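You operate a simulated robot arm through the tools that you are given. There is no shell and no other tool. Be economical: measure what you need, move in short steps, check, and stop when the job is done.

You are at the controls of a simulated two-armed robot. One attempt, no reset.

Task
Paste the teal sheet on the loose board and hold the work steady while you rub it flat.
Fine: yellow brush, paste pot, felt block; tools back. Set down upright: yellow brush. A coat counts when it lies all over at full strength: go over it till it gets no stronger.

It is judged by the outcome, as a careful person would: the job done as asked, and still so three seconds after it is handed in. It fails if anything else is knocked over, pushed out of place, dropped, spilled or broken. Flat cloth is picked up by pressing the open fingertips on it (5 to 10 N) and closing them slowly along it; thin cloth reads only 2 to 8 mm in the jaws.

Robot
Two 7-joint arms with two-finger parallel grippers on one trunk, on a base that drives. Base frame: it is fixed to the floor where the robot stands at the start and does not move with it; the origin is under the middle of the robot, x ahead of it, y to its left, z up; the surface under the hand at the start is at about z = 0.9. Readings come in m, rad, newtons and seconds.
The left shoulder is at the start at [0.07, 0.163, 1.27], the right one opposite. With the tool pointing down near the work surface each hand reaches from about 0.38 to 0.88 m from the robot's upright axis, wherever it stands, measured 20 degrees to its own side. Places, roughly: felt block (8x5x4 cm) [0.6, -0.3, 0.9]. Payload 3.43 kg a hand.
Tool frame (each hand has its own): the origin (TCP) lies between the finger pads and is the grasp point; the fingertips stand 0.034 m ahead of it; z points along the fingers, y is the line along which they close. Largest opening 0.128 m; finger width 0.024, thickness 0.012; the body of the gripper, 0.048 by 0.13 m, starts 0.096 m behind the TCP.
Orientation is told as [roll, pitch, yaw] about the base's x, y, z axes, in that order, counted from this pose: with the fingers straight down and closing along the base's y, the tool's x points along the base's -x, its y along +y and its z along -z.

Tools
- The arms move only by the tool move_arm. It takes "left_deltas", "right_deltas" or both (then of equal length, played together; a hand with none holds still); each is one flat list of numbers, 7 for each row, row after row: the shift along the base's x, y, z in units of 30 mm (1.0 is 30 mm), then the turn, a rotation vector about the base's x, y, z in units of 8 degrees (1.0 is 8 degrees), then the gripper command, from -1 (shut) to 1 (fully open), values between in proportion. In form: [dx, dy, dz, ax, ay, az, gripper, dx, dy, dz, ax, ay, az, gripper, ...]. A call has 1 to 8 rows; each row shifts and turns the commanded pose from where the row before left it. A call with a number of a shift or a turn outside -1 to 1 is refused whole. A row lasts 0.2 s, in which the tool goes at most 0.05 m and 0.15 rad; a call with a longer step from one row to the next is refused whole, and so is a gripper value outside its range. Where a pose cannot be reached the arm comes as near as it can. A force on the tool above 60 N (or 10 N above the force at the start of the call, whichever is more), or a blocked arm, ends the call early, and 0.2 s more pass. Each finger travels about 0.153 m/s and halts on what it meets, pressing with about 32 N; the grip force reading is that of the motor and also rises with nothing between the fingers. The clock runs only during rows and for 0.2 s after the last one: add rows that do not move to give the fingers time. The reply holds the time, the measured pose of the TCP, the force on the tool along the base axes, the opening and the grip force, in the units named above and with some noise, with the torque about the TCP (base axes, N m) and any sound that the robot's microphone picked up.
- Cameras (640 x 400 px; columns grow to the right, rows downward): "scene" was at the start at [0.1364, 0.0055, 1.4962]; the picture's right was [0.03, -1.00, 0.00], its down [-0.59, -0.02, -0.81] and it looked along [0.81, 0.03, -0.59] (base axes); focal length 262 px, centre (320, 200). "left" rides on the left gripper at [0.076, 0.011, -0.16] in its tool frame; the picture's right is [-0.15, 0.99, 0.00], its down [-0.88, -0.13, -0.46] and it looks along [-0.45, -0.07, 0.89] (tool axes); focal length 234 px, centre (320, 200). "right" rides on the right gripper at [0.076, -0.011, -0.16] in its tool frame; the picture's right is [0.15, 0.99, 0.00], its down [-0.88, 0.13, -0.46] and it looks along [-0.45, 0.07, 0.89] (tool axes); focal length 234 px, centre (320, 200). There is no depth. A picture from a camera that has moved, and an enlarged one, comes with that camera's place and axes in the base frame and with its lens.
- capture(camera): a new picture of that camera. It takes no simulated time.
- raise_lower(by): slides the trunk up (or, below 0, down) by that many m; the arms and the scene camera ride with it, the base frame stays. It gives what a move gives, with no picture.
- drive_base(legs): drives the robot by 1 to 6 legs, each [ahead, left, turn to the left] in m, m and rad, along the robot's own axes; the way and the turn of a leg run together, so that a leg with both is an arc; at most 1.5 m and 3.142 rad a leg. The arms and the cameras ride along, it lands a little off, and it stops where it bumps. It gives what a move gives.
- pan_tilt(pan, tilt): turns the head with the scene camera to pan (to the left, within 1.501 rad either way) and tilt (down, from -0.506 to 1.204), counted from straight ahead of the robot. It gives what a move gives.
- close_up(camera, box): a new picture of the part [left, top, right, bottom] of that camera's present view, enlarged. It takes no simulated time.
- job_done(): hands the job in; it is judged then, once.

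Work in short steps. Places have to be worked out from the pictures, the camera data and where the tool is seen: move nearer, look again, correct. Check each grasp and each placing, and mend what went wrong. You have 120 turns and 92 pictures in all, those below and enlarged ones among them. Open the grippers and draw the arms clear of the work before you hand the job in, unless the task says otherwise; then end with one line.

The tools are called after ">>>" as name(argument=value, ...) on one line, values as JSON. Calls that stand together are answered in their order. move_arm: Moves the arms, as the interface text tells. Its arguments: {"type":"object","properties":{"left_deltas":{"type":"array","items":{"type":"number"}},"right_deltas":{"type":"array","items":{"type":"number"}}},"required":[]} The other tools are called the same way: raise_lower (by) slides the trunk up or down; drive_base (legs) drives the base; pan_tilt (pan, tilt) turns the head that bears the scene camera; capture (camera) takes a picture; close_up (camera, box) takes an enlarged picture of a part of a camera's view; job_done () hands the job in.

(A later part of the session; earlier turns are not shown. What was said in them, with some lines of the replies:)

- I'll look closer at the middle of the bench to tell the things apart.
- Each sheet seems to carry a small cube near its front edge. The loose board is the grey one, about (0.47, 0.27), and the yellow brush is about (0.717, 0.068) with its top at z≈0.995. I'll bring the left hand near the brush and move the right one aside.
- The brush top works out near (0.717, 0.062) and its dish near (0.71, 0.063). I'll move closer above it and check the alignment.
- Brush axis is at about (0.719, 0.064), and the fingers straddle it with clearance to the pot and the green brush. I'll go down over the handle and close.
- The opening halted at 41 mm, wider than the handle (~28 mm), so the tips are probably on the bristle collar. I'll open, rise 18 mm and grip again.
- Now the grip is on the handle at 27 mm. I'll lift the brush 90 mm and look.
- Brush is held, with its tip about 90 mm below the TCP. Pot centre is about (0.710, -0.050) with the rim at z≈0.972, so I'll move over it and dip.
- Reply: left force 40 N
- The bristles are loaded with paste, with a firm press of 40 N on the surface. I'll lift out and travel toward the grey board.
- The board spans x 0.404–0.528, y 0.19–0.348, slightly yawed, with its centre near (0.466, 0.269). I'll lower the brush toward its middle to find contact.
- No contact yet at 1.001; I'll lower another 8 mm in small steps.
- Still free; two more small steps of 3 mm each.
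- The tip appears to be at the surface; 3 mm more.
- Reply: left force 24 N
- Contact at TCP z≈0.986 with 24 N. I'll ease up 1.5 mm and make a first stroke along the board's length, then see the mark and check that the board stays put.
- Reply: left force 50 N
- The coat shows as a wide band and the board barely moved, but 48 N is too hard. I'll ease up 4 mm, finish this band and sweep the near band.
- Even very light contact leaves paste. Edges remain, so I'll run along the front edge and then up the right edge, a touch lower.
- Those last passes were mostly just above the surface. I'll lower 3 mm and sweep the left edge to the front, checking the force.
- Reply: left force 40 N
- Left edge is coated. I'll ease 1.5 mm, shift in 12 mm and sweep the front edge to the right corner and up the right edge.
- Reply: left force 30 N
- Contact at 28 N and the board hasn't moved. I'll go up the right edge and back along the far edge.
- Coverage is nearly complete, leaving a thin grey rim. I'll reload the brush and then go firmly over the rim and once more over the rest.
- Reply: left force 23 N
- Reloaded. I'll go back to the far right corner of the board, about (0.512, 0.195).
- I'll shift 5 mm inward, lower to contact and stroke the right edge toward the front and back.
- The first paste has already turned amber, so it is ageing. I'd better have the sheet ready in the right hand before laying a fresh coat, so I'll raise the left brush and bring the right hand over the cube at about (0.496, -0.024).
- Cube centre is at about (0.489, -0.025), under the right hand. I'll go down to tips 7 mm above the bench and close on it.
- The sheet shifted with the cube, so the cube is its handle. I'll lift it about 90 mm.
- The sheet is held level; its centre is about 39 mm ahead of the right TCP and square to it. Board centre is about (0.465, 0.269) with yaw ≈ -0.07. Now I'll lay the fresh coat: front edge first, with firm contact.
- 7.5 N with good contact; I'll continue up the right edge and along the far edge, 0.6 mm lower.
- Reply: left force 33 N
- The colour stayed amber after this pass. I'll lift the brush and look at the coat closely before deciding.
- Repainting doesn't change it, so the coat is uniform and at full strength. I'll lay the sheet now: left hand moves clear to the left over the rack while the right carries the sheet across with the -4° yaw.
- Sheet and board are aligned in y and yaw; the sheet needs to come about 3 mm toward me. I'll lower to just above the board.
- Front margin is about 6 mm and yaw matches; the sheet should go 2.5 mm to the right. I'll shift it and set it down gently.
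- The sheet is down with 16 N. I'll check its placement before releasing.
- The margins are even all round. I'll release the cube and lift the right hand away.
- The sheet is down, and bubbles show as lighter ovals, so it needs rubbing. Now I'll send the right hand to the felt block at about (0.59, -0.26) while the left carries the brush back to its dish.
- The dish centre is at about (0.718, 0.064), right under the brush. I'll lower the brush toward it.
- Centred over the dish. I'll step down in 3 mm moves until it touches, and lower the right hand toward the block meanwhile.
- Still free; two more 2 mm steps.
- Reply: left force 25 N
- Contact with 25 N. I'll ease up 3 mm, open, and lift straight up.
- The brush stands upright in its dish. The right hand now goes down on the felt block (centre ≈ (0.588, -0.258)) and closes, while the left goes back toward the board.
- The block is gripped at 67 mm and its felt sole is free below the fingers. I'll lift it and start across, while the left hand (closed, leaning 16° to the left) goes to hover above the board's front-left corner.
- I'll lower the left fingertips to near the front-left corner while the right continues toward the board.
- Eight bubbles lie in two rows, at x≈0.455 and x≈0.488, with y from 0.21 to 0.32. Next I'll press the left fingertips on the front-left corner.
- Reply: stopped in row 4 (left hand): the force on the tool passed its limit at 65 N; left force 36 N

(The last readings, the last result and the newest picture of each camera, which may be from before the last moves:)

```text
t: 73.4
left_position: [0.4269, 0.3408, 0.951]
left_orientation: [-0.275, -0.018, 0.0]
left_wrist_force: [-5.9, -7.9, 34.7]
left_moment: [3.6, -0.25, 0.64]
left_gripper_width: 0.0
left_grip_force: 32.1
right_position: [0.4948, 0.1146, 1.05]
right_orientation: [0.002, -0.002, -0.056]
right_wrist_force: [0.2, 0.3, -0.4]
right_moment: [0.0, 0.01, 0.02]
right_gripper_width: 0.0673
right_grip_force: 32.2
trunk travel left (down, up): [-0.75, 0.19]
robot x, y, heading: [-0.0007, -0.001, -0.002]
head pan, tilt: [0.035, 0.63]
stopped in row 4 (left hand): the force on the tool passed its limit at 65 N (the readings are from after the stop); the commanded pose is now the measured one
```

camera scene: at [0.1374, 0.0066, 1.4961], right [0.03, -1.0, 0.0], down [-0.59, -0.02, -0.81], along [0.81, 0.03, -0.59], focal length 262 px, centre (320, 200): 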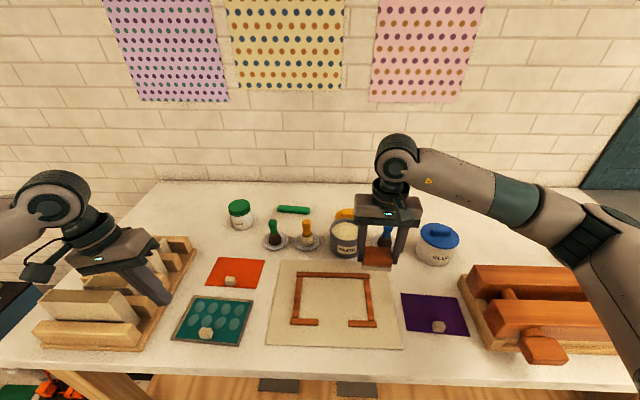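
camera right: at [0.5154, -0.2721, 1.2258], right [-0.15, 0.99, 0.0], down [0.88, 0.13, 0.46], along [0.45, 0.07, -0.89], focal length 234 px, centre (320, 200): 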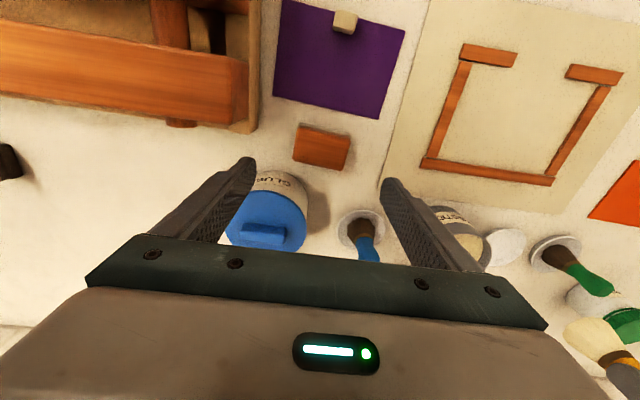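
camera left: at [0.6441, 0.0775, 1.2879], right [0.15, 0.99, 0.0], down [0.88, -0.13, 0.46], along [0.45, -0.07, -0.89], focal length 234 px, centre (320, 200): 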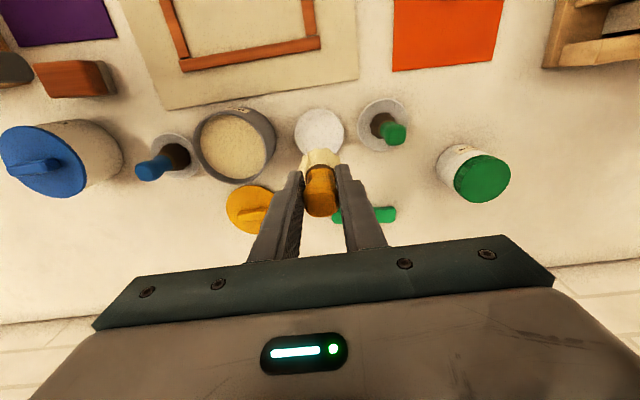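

The contact came 9 mm early with a 3.6 N·m moment, so the gripper body may be touching the rack. I'll raise and look.

>>> move_arm(left_deltas=[0, 0, 0.5, 0, 0, 0, -1, 0, 0, 0.5, 0, 0, 0, -1])

>>> close_up(camera="scene", box=[20, 200, 280, 370])

```text
t: 74.0
left_position: [0.426, 0.3436, 0.9768]
left_orientation: [-0.276, -0.012, 0.001]
left_wrist_force: [-0.5, -0.1, -0.2]
left_moment: [0.0, -0.02, -0.01]
left_gripper_width: 0.0002
left_grip_force: 31.7
right_position: [0.4954, 0.1176, 1.0483]
right_orientation: [0.0, -0.001, -0.055]
right_wrist_force: [0.3, -0.3, -0.7]
right_moment: [0.05, -0.01, 0.01]
right_gripper_width: 0.0672
right_grip_force: 31.9
trunk travel left (down, up): [-0.75, 0.19]
robot x, y, heading: [0.0038, 0.0005, -0.007]
head pan, tilt: [0.035, 0.63]
```

```text
2.35 times, centred on (150, 285) of scene
camera zoom: at [0.1348, 0.0042, 1.4962], right [0.03, -1.0, 0.0], down [-0.59, -0.02, -0.81], along [0.81, 0.03, -0.59], focal length 616 px, centre (720, 0)
```

zoom: 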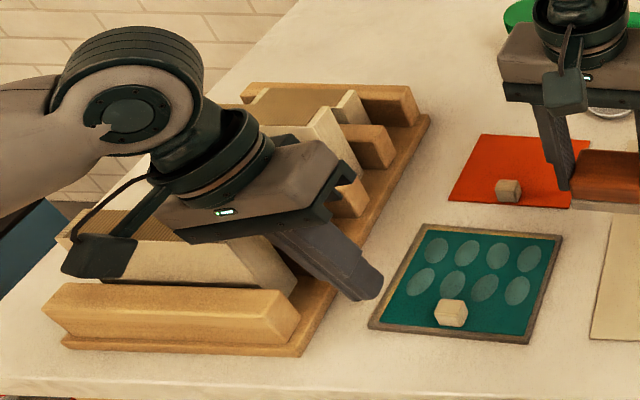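

The gripper body touched the tall board in the rack; nothing looks displaced. I'll undo the sideways lean and lean the left hand back toward the robot by 32° instead, which keeps it clear of both the rack and the right hand.

>>> move_arm(left_deltas=[0, -0.1, 0.6, 1, 0, 0, -1, 0, -0.1, 0.3, 1, 0, 0, -1, 0, 0, 0, 0, -1, 0, -1, 0, 0, 0, 0, -1, 0, -1, 0, 0, 0, 0, -1, 0, -1, 0, 0, 0, 0, -1, 0, -1, 0, 0, 0, 0, 0, 0, -1])

>>> close_up(camera="scene", box=[20, 200, 280, 370])

```text
t: 75.6
left_position: [0.4767, 0.3571, 0.9922]
left_orientation: [0.004, -0.571, -0.003]
left_wrist_force: [0.7, 0.2, -0.7]
left_moment: [0.02, -0.02, -0.01]
left_gripper_width: 0.0
left_grip_force: 31.4
left hand out of reach, approached as far as the arm can: row 5, 6
right_position: [0.4963, 0.1173, 1.048]
right_orientation: [-0.001, 0.001, -0.054]
right_wrist_force: [1.1, -0.2, -0.5]
right_moment: [0.0, 0.05, -0.01]
right_gripper_width: 0.0671
right_grip_force: 32.0
trunk travel left (down, up): [-0.75, 0.19]
robot x, y, heading: [0.0005, -0.0024, 0.001]
head pan, tilt: [0.035, 0.63]
```

```text
2.35 times, centred on (150, 285) of scene
camera zoom: at [0.1371, 0.005, 1.4961], right [0.03, -1.0, 0.0], down [-0.59, -0.02, -0.81], along [0.81, 0.03, -0.59], focal length 616 px, centre (720, 0)
```

zoom: 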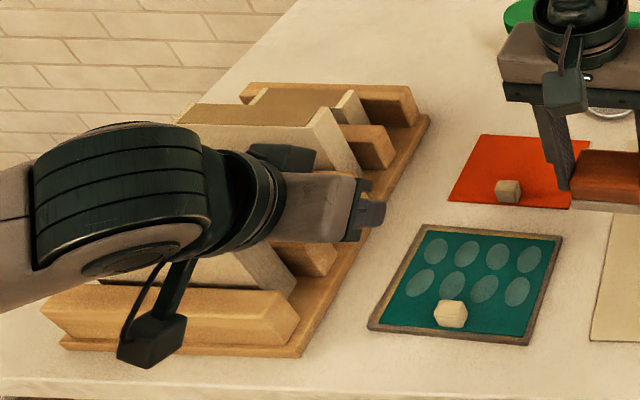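

That tilt is out of reach this close in. I'll raise the left hand a bit and back the robot 0.12 m to give the arm room.

>>> move_arm(left_deltas=[0, -0.3, 0.9, 0, 0, 0, -1, 0, 0, 0.9, 0, 0, 0, -1, 0, 0, 0, 0, 0, 0, -1])

>>> drive_base(legs=[[-0.12, 0, 0]])

>>> capture(camera="scene")

```text
t: 76.4
left_position: [0.4852, 0.3534, 1.0445]
left_orientation: [0.002, -0.571, -0.003]
left_wrist_force: [0.0, -0.1, -0.4]
left_moment: [-0.03, 0.01, 0.0]
left_gripper_width: 0.0
left_grip_force: 32.4
left hand out of reach, approached as far as the arm can: row 1, 2
right_position: [0.4979, 0.1179, 1.0483]
right_orientation: [-0.001, 0.001, -0.057]
right_wrist_force: [-1.2, 0.1, -0.8]
right_moment: [-0.01, 0.02, 0.0]
right_gripper_width: 0.067
right_grip_force: 31.9
trunk travel left (down, up): [-0.75, 0.19]
robot x, y, heading: [-0.0001, 0.0026, -0.0]
head pan, tilt: [0.035, 0.63]
```

```text
t: 77.7
left_position: [0.3669, 0.3541, 1.0442]
left_orientation: [0.002, -0.568, -0.003]
left_wrist_force: [-0.6, 0.2, -0.2]
left_moment: [0.0, -0.02, 0.01]
left_gripper_width: 0.0
left_grip_force: 31.8
right_position: [0.3765, 0.1182, 1.0473]
right_orientation: [0.001, 0.0, -0.056]
right_wrist_force: [-0.7, -0.3, -1.2]
right_moment: [0.0, 0.05, 0.0]
right_gripper_width: 0.0675
right_grip_force: 32.3
trunk travel left (down, up): [-0.75, 0.19]
robot x, y, heading: [-0.121, 0.0014, 0.004]
head pan, tilt: [0.035, 0.63]
```

```text
37 pictures are left
camera scene: at [0.0172, 0.0058, 1.496], right [0.04, -1.0, 0.0], down [-0.59, -0.02, -0.81], along [0.81, 0.03, -0.59], focal length 262 px, centre (320, 200)
```

scene: 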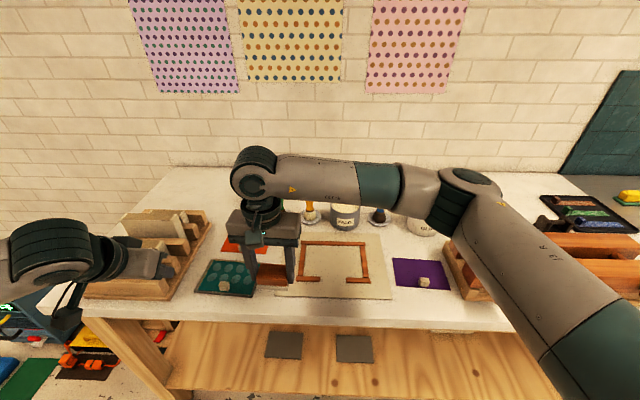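

Now there's room. I'll lower the left fingertips toward the front-left corner and bring the block over the right-hand rear of the sheet.

>>> move_arm(left_deltas=[0.36, -0.17, -0.7, 0, 0, 0, -1, 0.36, -0.17, -0.7, 0, 0, 0, -1, 0.36, -0.17, -0.7, 0, 0, 0, -1, 0.36, -0.17, -0.7, 0, 0, 0, -1, 0, 0, 0, 0, 0, 0, -1], right_deltas=[0.95, 0.65, 0, 0, 0, 0, -0.1, 0.95, 0.65, 0, 0, 0, 0, -0.1, 0.95, 0.65, 0, 0, 0, 0, -0.1, 0.95, 0.65, 0, 0, 0, 0, -0.1, 0.1, 0.2, -0.6, 0, 0, 0, -0.1])

>>> close_up(camera="scene", box=[150, 220, 310, 320])

```text
t: 78.9
left_position: [0.4089, 0.3331, 0.9613]
left_orientation: [0.003, -0.57, -0.002]
left_wrist_force: [0.5, -0.4, -0.3]
left_moment: [0.0, -0.01, -0.05]
left_gripper_width: 0.0
left_grip_force: 32.1
right_position: [0.4948, 0.2046, 1.0283]
right_orientation: [0.0, 0.001, -0.054]
right_wrist_force: [-0.1, -0.3, -0.3]
right_moment: [-0.01, 0.0, -0.03]
right_gripper_width: 0.0672
right_grip_force: 31.9
trunk travel left (down, up): [-0.75, 0.19]
robot x, y, heading: [-0.1183, 0.0011, 0.002]
head pan, tilt: [0.035, 0.63]
```

```text
4.00 times, centred on (230, 270) of scene
camera zoom: at [0.0157, 0.0055, 1.4963], right [0.04, -1.0, 0.0], down [-0.59, -0.02, -0.81], along [0.81, 0.03, -0.59], focal length 1047 px, centre (680, -80)
```

zoom: 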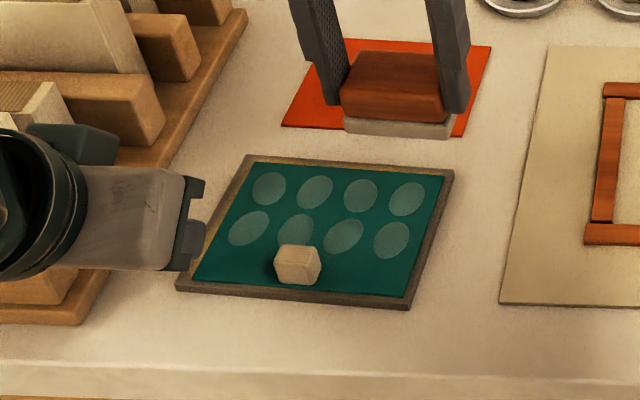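

I'll lower the left in small steps to a light press.

>>> move_arm(left_deltas=[0, 0, -0.3, 0, 0, 0, -1, 0, 0, -0.15, 0, 0, 0, -1, 0, 0, -0.1, 0, 0, 0, -1, 0, 0, 0, 0, 0, 0, -1])

```text
t: 79.9
left_position: [0.409, 0.3338, 0.9452]
left_orientation: [0.003, -0.573, -0.002]
left_wrist_force: [2.8, 2.0, 12.5]
left_moment: [0.05, -0.19, 0.15]
left_gripper_width: 0.0002
left_grip_force: 31.9
right_position: [0.4946, 0.2033, 1.0287]
right_orientation: [-0.001, 0.0, -0.054]
right_wrist_force: [-0.3, -0.8, 0.3]
right_moment: [0.01, 0.02, -0.02]
right_gripper_width: 0.0671
right_grip_force: 32.0
trunk travel left (down, up): [-0.75, 0.19]
robot x, y, heading: [-0.1231, -0.0009, 0.002]
head pan, tilt: [0.035, 0.63]
```

The left holds with 12.5 N; I'll add a little, and lower the block to just above the sheet.

>>> move_arm(left_deltas=[0, 0, -0.06, 0, 0, 0, -1, 0, 0, 0, 0, 0, 0, -1, 0, 0, 0, 0, 0, 0, -1, 0, 0, 0, 0, 0, 0, -1, 0, 0, 0, 0, 0, 0, -1], right_deltas=[0, 0.3, -0.9, 0, 0, 0, -0.1, 0, 0, -0.9, 0, 0, 0, -0.1, 0, 0, -0.35, 0, 0, 0, -0.1, 0, 0, -0.1, 0, 0, 0, -0.1, 0, 0, 0, 0, 0, 0, -0.1])

```text
t: 81.1
left_position: [0.4086, 0.334, 0.9434]
left_orientation: [0.003, -0.573, -0.001]
left_wrist_force: [6.7, 3.5, 35.4]
left_moment: [0.07, -0.55, 0.32]
left_gripper_width: 0.0
left_grip_force: 31.9
right_position: [0.4919, 0.2102, 0.9651]
right_orientation: [0.001, -0.001, -0.056]
right_wrist_force: [0.1, 0.1, -0.8]
right_moment: [-0.01, 0.0, 0.01]
right_gripper_width: 0.0674
right_grip_force: 31.9
trunk travel left (down, up): [-0.75, 0.19]
robot x, y, heading: [-0.1211, 0.0003, 0.005]
head pan, tilt: [0.035, 0.63]
```

Left hold is firm at 35 N. I'll lower the block the last few mm.

>>> move_arm(right_deltas=[0, 0, -0.1, 0, 0, 0, -0.1, 0, 0, -0.08, 0, 0, 0, -0.1, 0, 0, -0.05, 0, 0, 0, -0.1])

```text
t: 81.9
left_position: [0.4074, 0.3326, 0.9436]
left_orientation: [0.006, -0.575, -0.002]
left_wrist_force: [11.0, 4.0, 29.8]
left_moment: [0.08, -0.62, 0.27]
left_gripper_width: 0.0
left_grip_force: 32.2
right_position: [0.4908, 0.2095, 0.9602]
right_orientation: [0.006, -0.005, -0.055]
right_wrist_force: [4.3, 2.0, 27.2]
right_moment: [0.01, -0.14, -0.01]
right_gripper_width: 0.0672
right_grip_force: 32.1
trunk travel left (down, up): [-0.75, 0.19]
robot x, y, heading: [-0.1224, 0.0026, 0.002]
head pan, tilt: [0.035, 0.63]
```

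Felt contact at 27 N. I'll ease slightly and rub slowly along the rear row toward the left.

>>> move_arm(right_deltas=[0, 0.2, 0.03, 0, 0, 0, -0.1, 0.03, 0.5, 0, 0, 0, 0, -0.1, 0.03, 0.5, 0, 0, 0, 0, -0.1, 0.03, 0.5, 0, 0, 0, 0, -0.1, 0.03, 0.5, 0, 0, 0, 0, -0.1, 0.03, 0.5, 0, 0, 0, 0, -0.1, 0.03, 0.3, 0, 0, 0, 0, -0.1])

>>> close_up(camera="scene", box=[170, 230, 290, 310])

```text
t: 83.5
left_position: [0.4067, 0.332, 0.9446]
left_orientation: [0.003, -0.575, -0.003]
left_wrist_force: [0.5, 4.2, 32.6]
left_moment: [0.05, -0.41, 0.08]
left_gripper_width: 0.0
left_grip_force: 32.3
right_position: [0.4934, 0.2528, 0.9595]
right_orientation: [0.006, -0.003, -0.056]
right_wrist_force: [0.5, -2.2, 11.8]
right_moment: [-0.43, -0.03, -0.01]
right_gripper_width: 0.0671
right_grip_force: 31.8
right hand out of reach, approached as far as the arm can: row 4, 5, 6, 7
trunk travel left (down, up): [-0.75, 0.19]
robot x, y, heading: [-0.121, 0.0042, -0.0]
head pan, tilt: [0.035, 0.63]
```

```text
5.00 times, centred on (230, 270) of scene
camera zoom: at [0.0114, 0.0034, 1.4967], right [0.04, -1.0, 0.0], down [-0.59, -0.02, -0.81], along [0.81, 0.03, -0.59], focal length 1309 px, centre (770, -150)
```

zoom: 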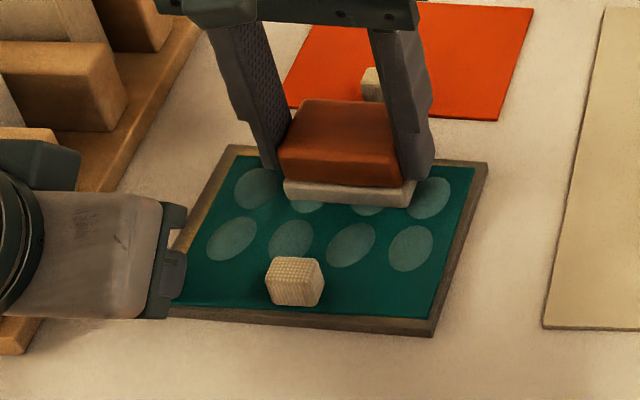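

The right arm runs out of reach past y≈0.25. I'll lift both hands and shift the robot 0.13 m to the left.

>>> move_arm(left_deltas=[0, 0, 0.9, 0, 0, 0, -1, 0, 0, 1, 0, 0, 0, -1, 0, -0.9, 1, 0, 0, 0, -1, 0, -0.9, 0.5, 0, 0, 0, -1], right_deltas=[0, -0.8, 0.9, 0, 0, 0, -0.1, 0, -0.98, 0.5, 0, 0, 0, -0.1, 0, -0.98, 0, 0, 0, 0, -0.1, 0, -0.98, 0, 0, 0, 0, -0.1])

>>> drive_base(legs=[[0, 0.13, 0]])

>>> close_up(camera="scene", box=[180, 200, 380, 320])

```text
t: 84.5
left_position: [0.4082, 0.2792, 1.0431]
left_orientation: [0.006, -0.567, -0.003]
left_wrist_force: [-0.2, -0.5, -0.4]
left_moment: [0.03, 0.01, 0.05]
left_gripper_width: 0.0003
left_grip_force: 32.3
right_position: [0.4952, 0.142, 0.9987]
right_orientation: [0.001, 0.002, -0.055]
right_wrist_force: [1.4, -0.8, -1.3]
right_moment: [0.04, 0.02, 0.0]
right_gripper_width: 0.0674
right_grip_force: 31.5
trunk travel left (down, up): [-0.75, 0.19]
robot x, y, heading: [-0.1244, -0.0004, 0.002]
head pan, tilt: [0.035, 0.63]
```

```text
t: 85.8
left_position: [0.4094, 0.4099, 1.0421]
left_orientation: [0.003, -0.569, -0.008]
left_wrist_force: [0.1, 0.0, 0.0]
left_moment: [0.0, 0.0, 0.0]
left_gripper_width: 0.0001
left_grip_force: 32.1
right_position: [0.4959, 0.2712, 0.9998]
right_orientation: [-0.001, 0.002, -0.061]
right_wrist_force: [-0.1, 0.2, -1.1]
right_moment: [0.01, -0.01, 0.0]
right_gripper_width: 0.0673
right_grip_force: 32.1
trunk travel left (down, up): [-0.75, 0.19]
robot x, y, heading: [-0.1219, 0.1294, -0.007]
head pan, tilt: [0.035, 0.63]
```

```text
3.20 times, centred on (280, 260) of scene
camera zoom: at [0.0164, 0.1351, 1.4962], right [0.03, -1.0, 0.0], down [-0.59, -0.02, -0.81], along [0.81, 0.02, -0.59], focal length 838 px, centre (448, 8)
```

zoom: 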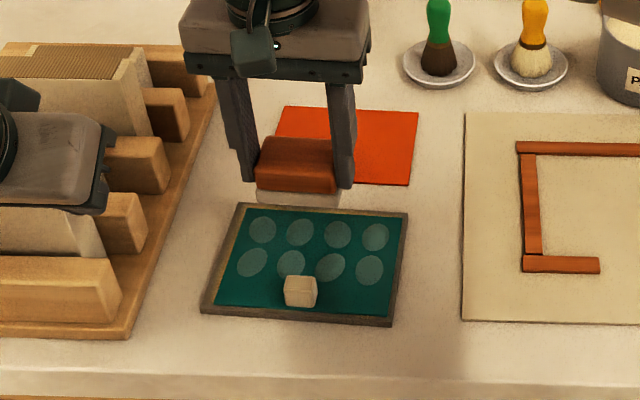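

Now I'll re-establish the left hold on the front-left corner.

>>> move_arm(left_deltas=[0, -0.87, -0.8, 0, 0, 0, -1, 0, -0.87, -0.9, 0, 0, 0, -1, 0, -0.87, -0.9, 0, 0, 0, -1, 0, 0, -0.4, 0, 0, 0, -1, 0, 0, -0.15, 0, 0, 0, -1, 0, 0, -0.1, 0, 0, 0, -1, 0, 0, 0, 0, 0, 0, -1])

```text
t: 87.3
left_position: [0.4103, 0.3307, 0.9448]
left_orientation: [0.004, -0.571, -0.008]
left_wrist_force: [1.9, 2.2, 12.5]
left_moment: [0.06, -0.13, 0.13]
left_gripper_width: 0.0
left_grip_force: 31.3
right_position: [0.494, 0.271, 1.0]
right_orientation: [0.0, 0.001, -0.062]
right_wrist_force: [-0.5, -0.9, -1.4]
right_moment: [0.01, 0.01, 0.02]
right_gripper_width: 0.0673
right_grip_force: 32.3
trunk travel left (down, up): [-0.75, 0.19]
robot x, y, heading: [-0.1191, 0.1295, -0.008]
head pan, tilt: [0.035, 0.63]
```

Hold is on at 12 N; I'll add a touch and lower the block at mid-rear to contact.

>>> move_arm(left_deltas=[0, 0, -0.04, 0, 0, 0, -1, 0, 0, 0, 0, 0, 0, -1, 0, 0, 0, 0, 0, 0, -1, 0, 0, 0, 0, 0, 0, -1], right_deltas=[0, 0, -0.9, 0, 0, 0, -0.1, 0, 0, -0.35, 0, 0, 0, -0.1, 0, 0, -0.1, 0, 0, 0, -0.1, 0, 0, 0, 0, 0, 0, -0.1])

```text
t: 88.3
left_position: [0.4096, 0.3301, 0.9438]
left_orientation: [0.002, -0.573, -0.007]
left_wrist_force: [1.5, 3.7, 24.0]
left_moment: [0.14, -0.26, 0.18]
left_gripper_width: 0.0
left_grip_force: 32.2
right_position: [0.495, 0.2731, 0.9609]
right_orientation: [0.001, -0.002, -0.061]
right_wrist_force: [-0.3, 0.0, -1.3]
right_moment: [-0.03, 0.01, -0.03]
right_gripper_width: 0.0672
right_grip_force: 31.9
trunk travel left (down, up): [-0.75, 0.19]
robot x, y, heading: [-0.1206, 0.129, -0.003]
head pan, tilt: [0.035, 0.63]
```

Nearly touching. I'll press 4 mm further, then stroke left to y≈0.305 and back right.

>>> move_arm(right_deltas=[0, 0, -0.1, 0, 0, 0, -0.1, 0.03, 0.5, -0.03, 0, 0, 0, -0.1, 0.03, 0.5, 0, 0, 0, 0, -0.1, -0.03, -0.6, 0, 0, 0, 0, -0.1, -0.03, -0.6, 0, 0, 0, 0, -0.1, -0.03, -0.6, 0, 0, 0, 0, -0.1, -0.03, -0.6, 0, 0, 0, 0, -0.1, -0.03, -0.6, 0, 0, 0, 0, -0.1])

>>> close_up(camera="scene", box=[210, 240, 330, 310])

```text
t: 90.2
left_position: [0.4073, 0.3314, 0.9454]
left_orientation: [0.003, -0.573, -0.007]
left_wrist_force: [0.9, -4.0, 18.6]
left_moment: [-0.13, -0.19, -0.19]
left_gripper_width: 0.0
left_grip_force: 32.2
right_position: [0.492, 0.2127, 0.9583]
right_orientation: [0.002, -0.003, -0.061]
right_wrist_force: [-0.3, 12.3, 25.4]
right_moment: [0.7, 0.14, -0.01]
right_gripper_width: 0.067
right_grip_force: 31.8
trunk travel left (down, up): [-0.75, 0.19]
robot x, y, heading: [-0.1167, 0.132, -0.008]
head pan, tilt: [0.035, 0.63]
```

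```text
5.33 times, centred on (270, 275) of scene
camera zoom: at [0.0115, 0.136, 1.4967], right [0.03, -1.0, 0.0], down [-0.59, -0.02, -0.81], along [0.81, 0.02, -0.59], focal length 1396 px, centre (587, -200)
```

zoom: 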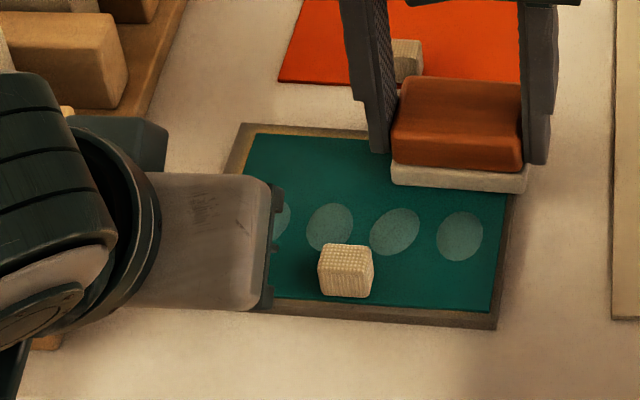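

The rear row is flat and the board hasn't moved. Next the front row: shift 25 mm toward me (staying behind the cube) and rub to y≈0.28 and back.

>>> move_arm(right_deltas=[-0.82, 0.05, 0.02, 0, 0, 0, -0.1, 0.03, 0.5, 0, 0, 0, 0, -0.1, 0.03, 0.6, 0, 0, 0, 0, -0.1, 0.03, 0.6, 0, 0, 0, 0, -0.1, 0.03, 0.5, 0, 0, 0, 0, -0.1, -0.03, -0.6, 0, 0, 0, 0, -0.1, -0.03, -0.6, 0, 0, 0, 0, -0.1])

>>> close_up(camera="scene", box=[210, 240, 330, 310])

```text
t: 91.8
left_position: [0.4086, 0.3291, 0.9443]
left_orientation: [0.003, -0.572, -0.01]
left_wrist_force: [0.9, -8.6, 19.5]
left_moment: [-0.31, -0.22, -0.07]
left_gripper_width: 0.0
left_grip_force: 32.0
right_position: [0.4696, 0.2463, 0.9593]
right_orientation: [0.003, -0.002, -0.061]
right_wrist_force: [-0.6, 6.1, 13.3]
right_moment: [-0.01, -0.13, 0.09]
right_gripper_width: 0.0669
right_grip_force: 31.9
trunk travel left (down, up): [-0.75, 0.19]
robot x, y, heading: [-0.1217, 0.1326, -0.004]
head pan, tilt: [0.035, 0.63]
```

```text
5.33 times, centred on (270, 275) of scene
camera zoom: at [0.013, 0.1347, 1.4966], right [0.03, -1.0, 0.0], down [-0.59, -0.02, -0.81], along [0.81, 0.03, -0.59], focal length 1396 px, centre (587, -200)
```

zoom: 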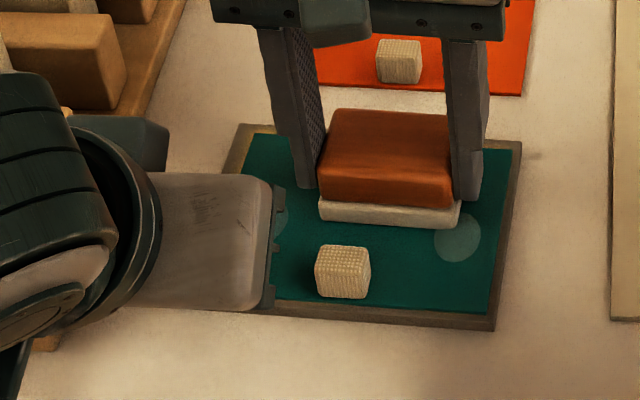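

The middle of the front row is flat. I'll go on to the right-hand bubble, and rub beside the cube toward the front edge and back.

>>> move_arm(right_deltas=[-0.03, -0.6, 0, 0, 0, 0, -0.1, -0.03, -0.6, -0.02, 0, 0, 0, -0.1, -0.3, -0.2, 0, 0, 0, 0, -0.1, -0.5, 0, 0, 0, 0, 0, -0.1, -0.4, 0, 0, 0, 0, 0, -0.1, 0.5, 0, 0, 0, 0, 0, -0.1, 0.5, 0, 0, 0, 0, 0, -0.1, 0.4, 0, 0, 0, 0, 0, -0.1])

>>> close_up(camera="scene", box=[210, 240, 330, 310])

```text
t: 93.5
left_position: [0.406, 0.3299, 0.9445]
left_orientation: [0.004, -0.571, -0.009]
left_wrist_force: [-4.2, -1.5, 5.6]
left_moment: [-0.07, 0.13, -0.05]
left_gripper_width: 0.0001
left_grip_force: 32.4
right_position: [0.4706, 0.203, 0.9584]
right_orientation: [0.003, -0.001, -0.062]
right_wrist_force: [-11.8, 0.0, 22.0]
right_moment: [0.32, 0.61, 0.13]
right_gripper_width: 0.067
right_grip_force: 31.7
trunk travel left (down, up): [-0.75, 0.19]
robot x, y, heading: [-0.123, 0.1336, -0.006]
head pan, tilt: [0.035, 0.63]
```

```text
5.33 times, centred on (270, 275) of scene
camera zoom: at [0.0105, 0.1351, 1.4966], right [0.03, -1.0, 0.0], down [-0.59, -0.02, -0.81], along [0.81, 0.02, -0.59], focal length 1396 px, centre (587, -200)
```

zoom: 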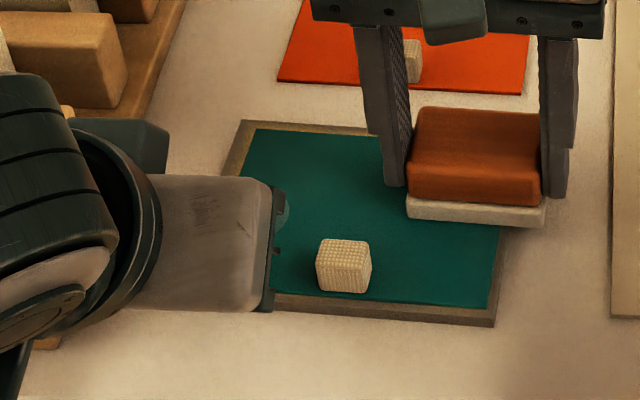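

Only the front-left bubble remains, next to my holding finger. With the block resting, I'll shift the left hold 10 mm further left and press again.

>>> move_arm(left_deltas=[0, 0, 0.3, 0, 0, 0, -1, -0.05, 0.35, 0, 0, 0, 0, -1, 0, 0, -0.2, 0, 0, 0, -1, 0, 0, -0.15, 0, 0, 0, -1, 0, 0, 0, 0, 0, 0, -1])

```text
t: 94.8
left_position: [0.407, 0.3415, 0.9441]
left_orientation: [0.002, -0.569, -0.008]
left_wrist_force: [-1.1, 0.2, 2.8]
left_moment: [-0.02, 0.0, 0.0]
left_gripper_width: 0.0001
left_grip_force: 31.9
right_position: [0.4737, 0.2023, 0.9586]
right_orientation: [0.0, -0.004, -0.064]
right_wrist_force: [0.2, 0.5, 25.6]
right_moment: [0.38, 0.07, -0.05]
right_gripper_width: 0.067
right_grip_force: 32.0
trunk travel left (down, up): [-0.75, 0.19]
robot x, y, heading: [-0.1186, 0.1317, -0.003]
head pan, tilt: [0.035, 0.63]
```

I'll press the left 3 mm more, then stroke the front row to y≈0.293.

>>> move_arm(left_deltas=[0, 0, -0.09, 0, 0, 0, -1, 0, 0, 0, 0, 0, 0, -1, 0, 0, 0, 0, 0, 0, -1, 0, 0, 0, 0, 0, 0, -1, 0, 0, 0, 0, 0, 0, -1, 0, 0, 0, 0, 0, 0, -1, 0, 0, 0, 0, 0, 0, -1], right_deltas=[0, 0, 0, 0, 0, 0, -0.1, -0.02, 0.62, 0, 0, 0, 0, -0.1, -0.02, 0.62, 0, 0, 0, 0, -0.1, -0.02, 0.62, 0, 0, 0, 0, -0.1, -0.02, 0.62, 0, 0, 0, 0, -0.1, -0.02, 0.6, 0, 0, 0, 0, -0.1, 0, 0, 0, 0, 0, 0, -0.1])

>>> close_up(camera="scene", box=[210, 240, 330, 310])

```text
t: 96.3
left_position: [0.4046, 0.3381, 0.943]
left_orientation: [0.005, -0.571, -0.011]
left_wrist_force: [-2.5, -0.6, 9.3]
left_moment: [-0.09, 0.0, -0.07]
left_gripper_width: 0.0001
left_grip_force: 31.8
right_position: [0.4684, 0.2934, 0.9573]
right_orientation: [0.004, -0.004, -0.062]
right_wrist_force: [2.5, -14.5, 32.6]
right_moment: [-1.35, -0.07, -0.01]
right_gripper_width: 0.0671
right_grip_force: 32.3
trunk travel left (down, up): [-0.75, 0.19]
robot x, y, heading: [-0.1194, 0.1296, -0.008]
head pan, tilt: [0.035, 0.63]
```

```text
5.33 times, centred on (270, 275) of scene
camera zoom: at [0.0115, 0.1322, 1.4968], right [0.03, -1.0, 0.0], down [-0.59, -0.02, -0.81], along [0.81, 0.03, -0.59], focal length 1396 px, centre (587, -200)
```

zoom: 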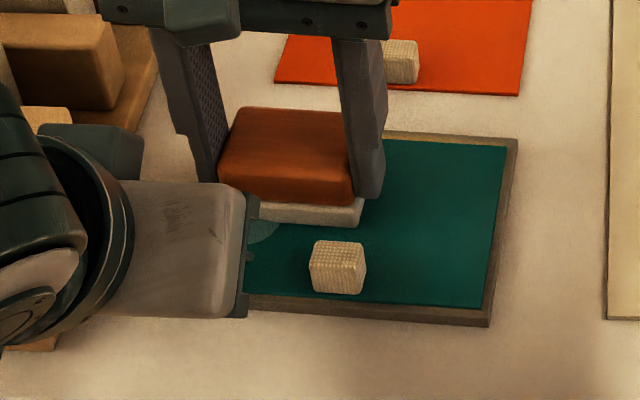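

A sliver of the last bubble shows just in front of the block. I'll move 7 mm toward me and rub short strokes there.

>>> move_arm(right_deltas=[-0.12, 0.15, 0.02, 0, 0, 0, -0.1, -0.12, 0.15, 0, 0, 0, 0, -0.1, 0, -0.3, 0, 0, 0, 0, -0.1, 0, 0.3, 0, 0, 0, 0, -0.1, 0, -0.3, 0, 0, 0, 0, -0.1, 0.4, -0.3, 0, 0, 0, 0, -0.1])

>>> close_up(camera="scene", box=[210, 240, 330, 310])

```text
t: 97.8
left_position: [0.4042, 0.3413, 0.9428]
left_orientation: [0.006, -0.573, -0.007]
left_wrist_force: [-2.6, 0.1, 14.6]
left_moment: [-0.03, -0.08, -0.03]
left_gripper_width: 0.0
left_grip_force: 32.2
right_position: [0.4699, 0.2853, 0.9578]
right_orientation: [0.0, 0.0, -0.059]
right_wrist_force: [-10.6, 6.8, 23.9]
right_moment: [0.24, 0.44, -0.04]
right_gripper_width: 0.0673
right_grip_force: 31.3
trunk travel left (down, up): [-0.75, 0.19]
robot x, y, heading: [-0.1205, 0.131, -0.005]
head pan, tilt: [0.035, 0.63]
```

```text
5.33 times, centred on (270, 275) of scene
camera zoom: at [0.0101, 0.1359, 1.4967], right [0.03, -1.0, 0.0], down [-0.59, -0.02, -0.81], along [0.81, 0.03, -0.59], focal length 1396 px, centre (587, -200)
```

zoom: 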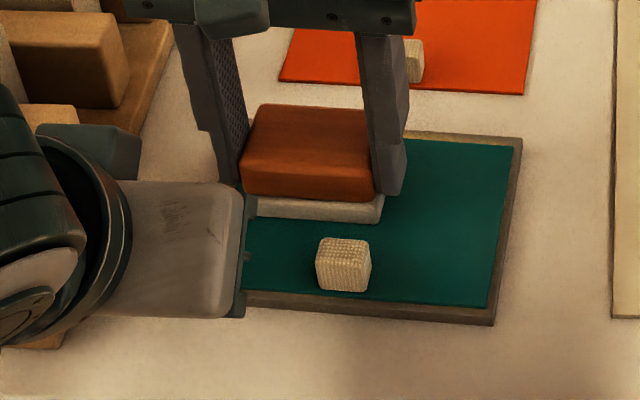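

It looks flat now. I'll lift the block straight up and draw it aside, lift the left hand, and inspect the whole sheet.

>>> move_arm(left_deltas=[0, 0, 0, 0, 0, 0, -1, 0, 0, 0, 0, 0, 0, -1, 0, 0, 0.7, 0, 0, 0, -1, -0.5, 0, 0.9, 0, 0, 0, -1, -0.5, 0, 0.9, 0, 0, 0, -1, 0, 0, 0, 0, 0, 0, -1, 0, 0, 0, 0, 0, 0, -1], right_deltas=[0, 0, 0.6, 0, 0, 0, -0.1, 0, 0, 0.9, 0, 0, 0, -0.1, 0.2, -0.9, 0.8, 0, 0, 0, -0.1, 0.3, -0.95, 0, 0, 0, 0, -0.1, 0.3, -0.95, 0, 0, 0, 0, -0.1, 0.3, -0.95, 0, 0, 0, 0, -0.1, 0.3, -0.95, 0, 0, 0, 0, -0.1])

>>> close_up(camera="scene", box=[200, 240, 320, 310])

```text
t: 99.3
left_position: [0.3828, 0.3394, 1.0141]
left_orientation: [0.003, -0.566, -0.007]
left_wrist_force: [-0.5, -0.3, -0.1]
left_moment: [0.04, 0.01, 0.01]
left_gripper_width: 0.0
left_grip_force: 31.7
left hand out of reach, approached as far as the arm can: row 5
right_position: [0.5162, 0.1405, 1.025]
right_orientation: [-0.001, 0.0, -0.06]
right_wrist_force: [0.0, -0.4, -0.4]
right_moment: [0.0, 0.0, -0.02]
right_gripper_width: 0.067
right_grip_force: 32.1
trunk travel left (down, up): [-0.75, 0.19]
robot x, y, heading: [-0.121, 0.1346, -0.002]
head pan, tilt: [0.035, 0.63]
```

```text
5.33 times, centred on (260, 275) of scene
camera zoom: at [0.0163, 0.1349, 1.4962], right [0.03, -1.0, 0.0], down [-0.59, -0.02, -0.81], along [0.81, 0.02, -0.59], focal length 1396 px, centre (640, -200)
```

zoom: 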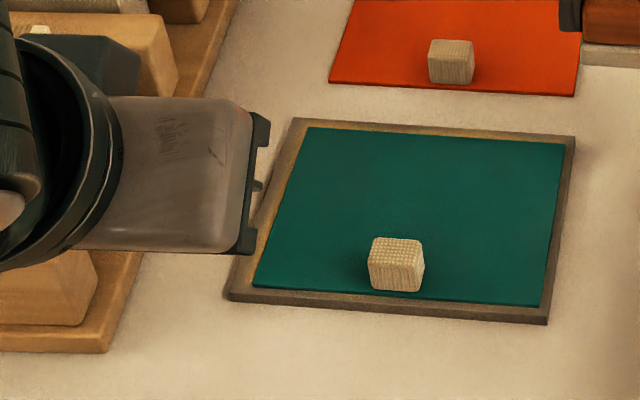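

The sheet is flat with no bubbles left and even margins. I'll raise both hands, straighten the left, and drive the robot back to the right.

>>> move_arm(left_deltas=[0, 0, 0.9, 0, 0.5, 0, -1, 0.2, 0, 0.9, 0, 1, 0, -1, 0.2, 0, 0.9, 0, 1, 0, -1, 0, 0, 0.9, 0, 1, 0, -1, 0, 0, 0.5, 0, 0.6, 0, -1], right_deltas=[0, -0.5, 0.9, 0, 0, 0, -0.1, 0, -0.9, 0.9, 0, 0, 0, -0.1, 0, -0.9, 0.5, 0, 0, 0, -0.1, 0, -0.9, 0, 0, 0, 0, -0.1, 0, -0.5, 0, 0, 0, 0, -0.1])

>>> drive_base(legs=[[0, -0.13, 0]])

```text
t: 100.5
left_position: [0.3951, 0.3398, 1.1373]
left_orientation: [0.0, 0.006, -0.007]
left_wrist_force: [-0.2, -0.5, -0.5]
left_moment: [0.01, 0.01, -0.03]
left_gripper_width: 0.0
left_grip_force: 32.1
right_position: [0.5208, 0.0337, 1.0944]
right_orientation: [0.0, 0.0, -0.062]
right_wrist_force: [0.3, 0.0, -0.5]
right_moment: [0.04, -0.01, -0.02]
right_gripper_width: 0.0672
right_grip_force: 32.3
trunk travel left (down, up): [-0.75, 0.19]
robot x, y, heading: [-0.1222, 0.1336, -0.0]
head pan, tilt: [0.035, 0.63]
```

```text
t: 101.8
left_position: [0.3942, 0.2178, 1.1369]
left_orientation: [-0.004, 0.004, -0.005]
left_wrist_force: [0.4, 0.1, 0.1]
left_moment: [-0.03, 0.0, 0.04]
left_gripper_width: 0.0
left_grip_force: 31.5
right_position: [0.5192, -0.089, 1.0939]
right_orientation: [-0.003, 0.001, -0.061]
right_wrist_force: [-0.1, 0.7, -0.2]
right_moment: [-0.01, -0.01, -0.03]
right_gripper_width: 0.0671
right_grip_force: 31.6
trunk travel left (down, up): [-0.75, 0.19]
robot x, y, heading: [-0.1204, 0.007, -0.004]
head pan, tilt: [0.035, 0.63]
```

I'll carry the block back over its original spot (0.587, -0.258).

>>> move_arm(right_deltas=[0.377, -0.94, -0.2, 0, 0, 0, -0.1, 0.377, -0.94, -0.2, 0, 0, 0, -0.1, 0.377, -0.94, -0.4, 0, 0, 0, -0.1, 0.377, -0.94, -0.6, 0, 0, 0, -0.1, 0.377, -0.94, -0.6, 0, 0, 0, -0.1, 0.377, -0.94, -0.6, 0, 0, 0, -0.1, 0, 0, -0.9, 0, 0, 0, -0.1, 0, 0, 0, 0, 0, 0, -0.1])

>>> close_up(camera="scene", box=[350, 190, 490, 300])

```text
t: 103.6
left_position: [0.3952, 0.2159, 1.1373]
left_orientation: [0.0, 0.003, -0.005]
left_wrist_force: [-0.5, 0.2, 0.2]
left_moment: [-0.03, -0.05, 0.02]
left_gripper_width: 0.0002
left_grip_force: 31.8
right_position: [0.5866, -0.2585, 0.9917]
right_orientation: [0.0, -0.001, -0.06]
right_wrist_force: [0.4, 0.3, -1.4]
right_moment: [-0.01, 0.03, 0.03]
right_gripper_width: 0.0671
right_grip_force: 32.2
trunk travel left (down, up): [-0.75, 0.19]
robot x, y, heading: [-0.1214, 0.0101, -0.008]
head pan, tilt: [0.035, 0.63]
```

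```text
3.64 times, centred on (420, 245) of scene
camera zoom: at [0.0156, 0.0118, 1.4962], right [0.03, -1.0, 0.0], down [-0.59, -0.02, -0.81], along [0.81, 0.02, -0.59], focal length 952 px, centre (-44, 36)
```

zoom: 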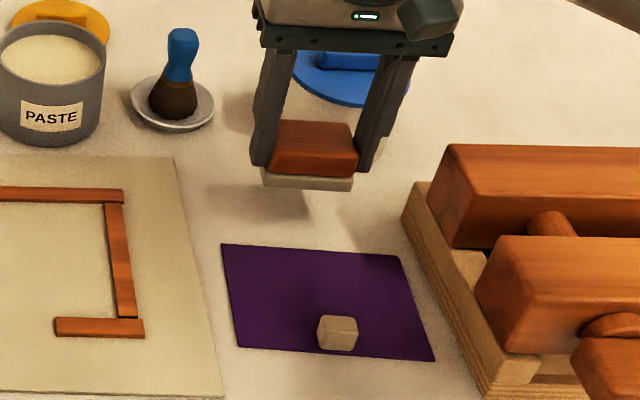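

Right above its spot. I'll lower to the original height of about 0.951 in small final steps.

>>> move_arm(right_deltas=[0, 0, -0.7, 0, 0, 0, -0.1, 0, 0, -0.4, 0, 0, 0, -0.1, 0, 0, -0.15, 0, 0, 0, -0.1, 0, 0, -0.08, 0, 0, 0, -0.1, 0, 0, 0, 0, 0, 0, -0.1])

```text
t: 104.8
left_position: [0.3949, 0.2157, 1.1364]
left_orientation: [0.0, 0.003, -0.005]
left_wrist_force: [-0.1, 0.6, 0.2]
left_moment: [-0.01, 0.0, -0.05]
left_gripper_width: 0.0001
left_grip_force: 32.3
right_position: [0.5865, -0.2582, 0.95]
right_orientation: [-0.001, -0.001, -0.061]
right_wrist_force: [-0.7, 0.2, -0.6]
right_moment: [-0.01, 0.0, 0.04]
right_gripper_width: 0.0671
right_grip_force: 32.1
trunk travel left (down, up): [-0.75, 0.19]
robot x, y, heading: [-0.1191, 0.0061, -0.002]
head pan, tilt: [0.035, 0.63]
```

>>> move_arm(right_deltas=[0, 0, -0.06, 0, 0, 0, -0.1, 0, 0, -0.06, 0, 0, 0, -0.1, 0, 0, 0, 0, 0, 0, -0.1])

```text
t: 105.6
left_position: [0.3944, 0.2165, 1.138]
left_orientation: [-0.001, 0.003, -0.007]
left_wrist_force: [-0.1, -0.2, -0.2]
left_moment: [-0.01, -0.01, -0.01]
left_gripper_width: 0.0
left_grip_force: 31.8
right_position: [0.5882, -0.2586, 0.9501]
right_orientation: [-0.001, -0.002, -0.06]
right_wrist_force: [1.7, -2.9, 7.6]
right_moment: [-0.12, 0.05, 0.01]
right_gripper_width: 0.0671
right_grip_force: 31.8
trunk travel left (down, up): [-0.75, 0.19]
robot x, y, heading: [-0.1231, 0.0089, -0.005]
head pan, tilt: [0.035, 0.63]
```

The block rests on the bench at 7.6 N. I'll open and lift clear, and draw the left hand up and back too.

>>> move_arm(left_deltas=[0, 0, 0, 0, 0, 0, -0.5, 0, 0, 0, 0, 0, 0, 0, 0, 0, 0.5, 0, 0, 0, 0.5, 0, 0.5, 0.9, 0, 0, 0, 0.5, 0, 0.5, 0.9, 0, 0, 0, 0.5, 0, 0.5, 0.9, 0, 0, 0, 0.5, 0, 0, 0.9, 0, 0, 0, 0.5], right_deltas=[0, 0, 0, 0, 0, 0, 0.3, 0, 0, 0, 0, 0, 0, 0.6, 0, 0, 0.5, 0, 0, 0, 0.6, 0, 0, 0.9, 0, 0, 0, 0.6, 0, 0, 1, 0, 0, 0, 0.6, -0.5, 0, 1, 0, 0, 0, 0.6, -0.9, 0, 1, 0, 0, 0, 0.6])

>>> capture(camera="scene")

>>> close_up(camera="scene", box=[270, 180, 450, 300])

>>> close_up(camera="scene", box=[80, 180, 300, 320])

```text
t: 107.2
left_position: [0.3929, 0.2592, 1.2611]
left_orientation: [0.001, 0.003, -0.006]
left_wrist_force: [-0.6, -0.3, -0.1]
left_moment: [0.04, -0.02, -0.02]
left_gripper_width: 0.0963
left_grip_force: 0.1
right_position: [0.5421, -0.2599, 1.0798]
right_orientation: [0.0, -0.002, -0.06]
right_wrist_force: [-0.1, 0.8, -0.2]
right_moment: [0.03, -0.03, 0.02]
right_gripper_width: 0.1021
right_grip_force: 0.0
trunk travel left (down, up): [-0.75, 0.19]
robot x, y, heading: [-0.1199, 0.0059, -0.003]
head pan, tilt: [0.035, 0.63]
```

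```text
26 pictures are left
camera scene: at [0.0135, 0.0106, 1.4963], right [0.03, -1.0, 0.0], down [-0.59, -0.02, -0.81], along [0.81, 0.02, -0.59], focal length 262 px, centre (320, 200)
```

scene: 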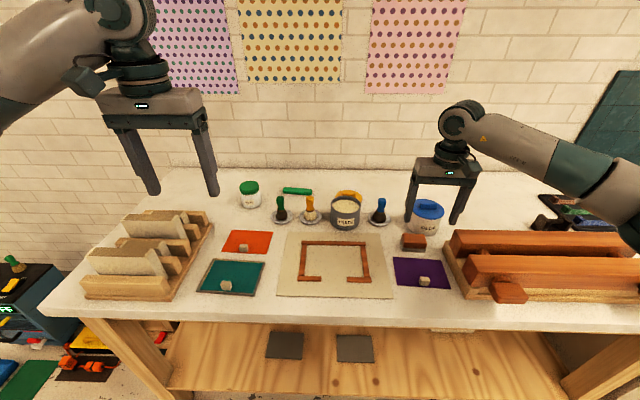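

```text
3.33 times, centred on (360, 240) of scene
camera zoom: at [0.0135, 0.0106, 1.4963], right [0.03, -1.0, 0.0], down [-0.59, -0.02, -0.81], along [0.81, 0.02, -0.59], focal length 873 px, centre (187, 67)
```

zoom: 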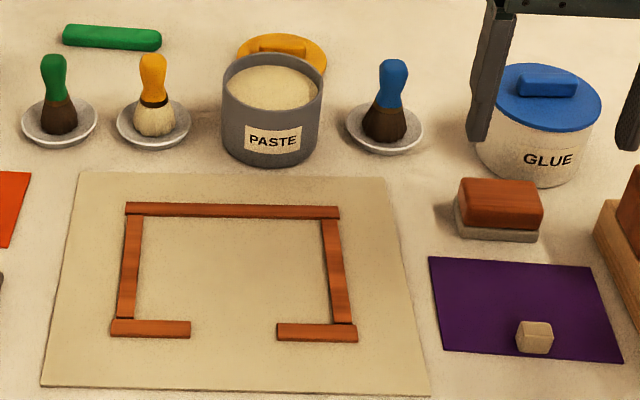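

```text
2.86 times, centred on (190, 250) of scene
camera zoom: at [0.0135, 0.0106, 1.4963], right [0.03, -1.0, 0.0], down [-0.59, -0.02, -0.81], along [0.81, 0.02, -0.59], focal length 748 px, centre (691, 57)
```

zoom: 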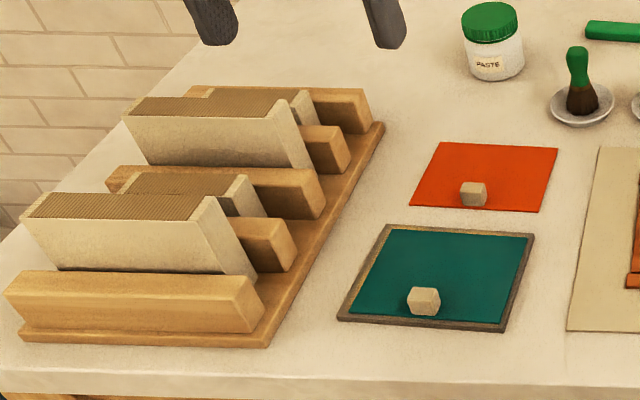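

Everything is in place: the sheet is flat on the board, the brush is upright, the block is back, nothing else has moved, and the hands are open and clear. I'll hand in.

>>> job_done()

```text
The job is handed in.
```

I pasted the teal sheet to the loose grey board and rubbed it flat with the left hand holding the board. The yellow brush is upright in its dish and the felt block is back in its spot. Two things to know: the paste had turned from cream to amber before I laid the sheet, and while setting up the hold, my left gripper briefly pressed on a board in the rack. Nothing looked displaced.
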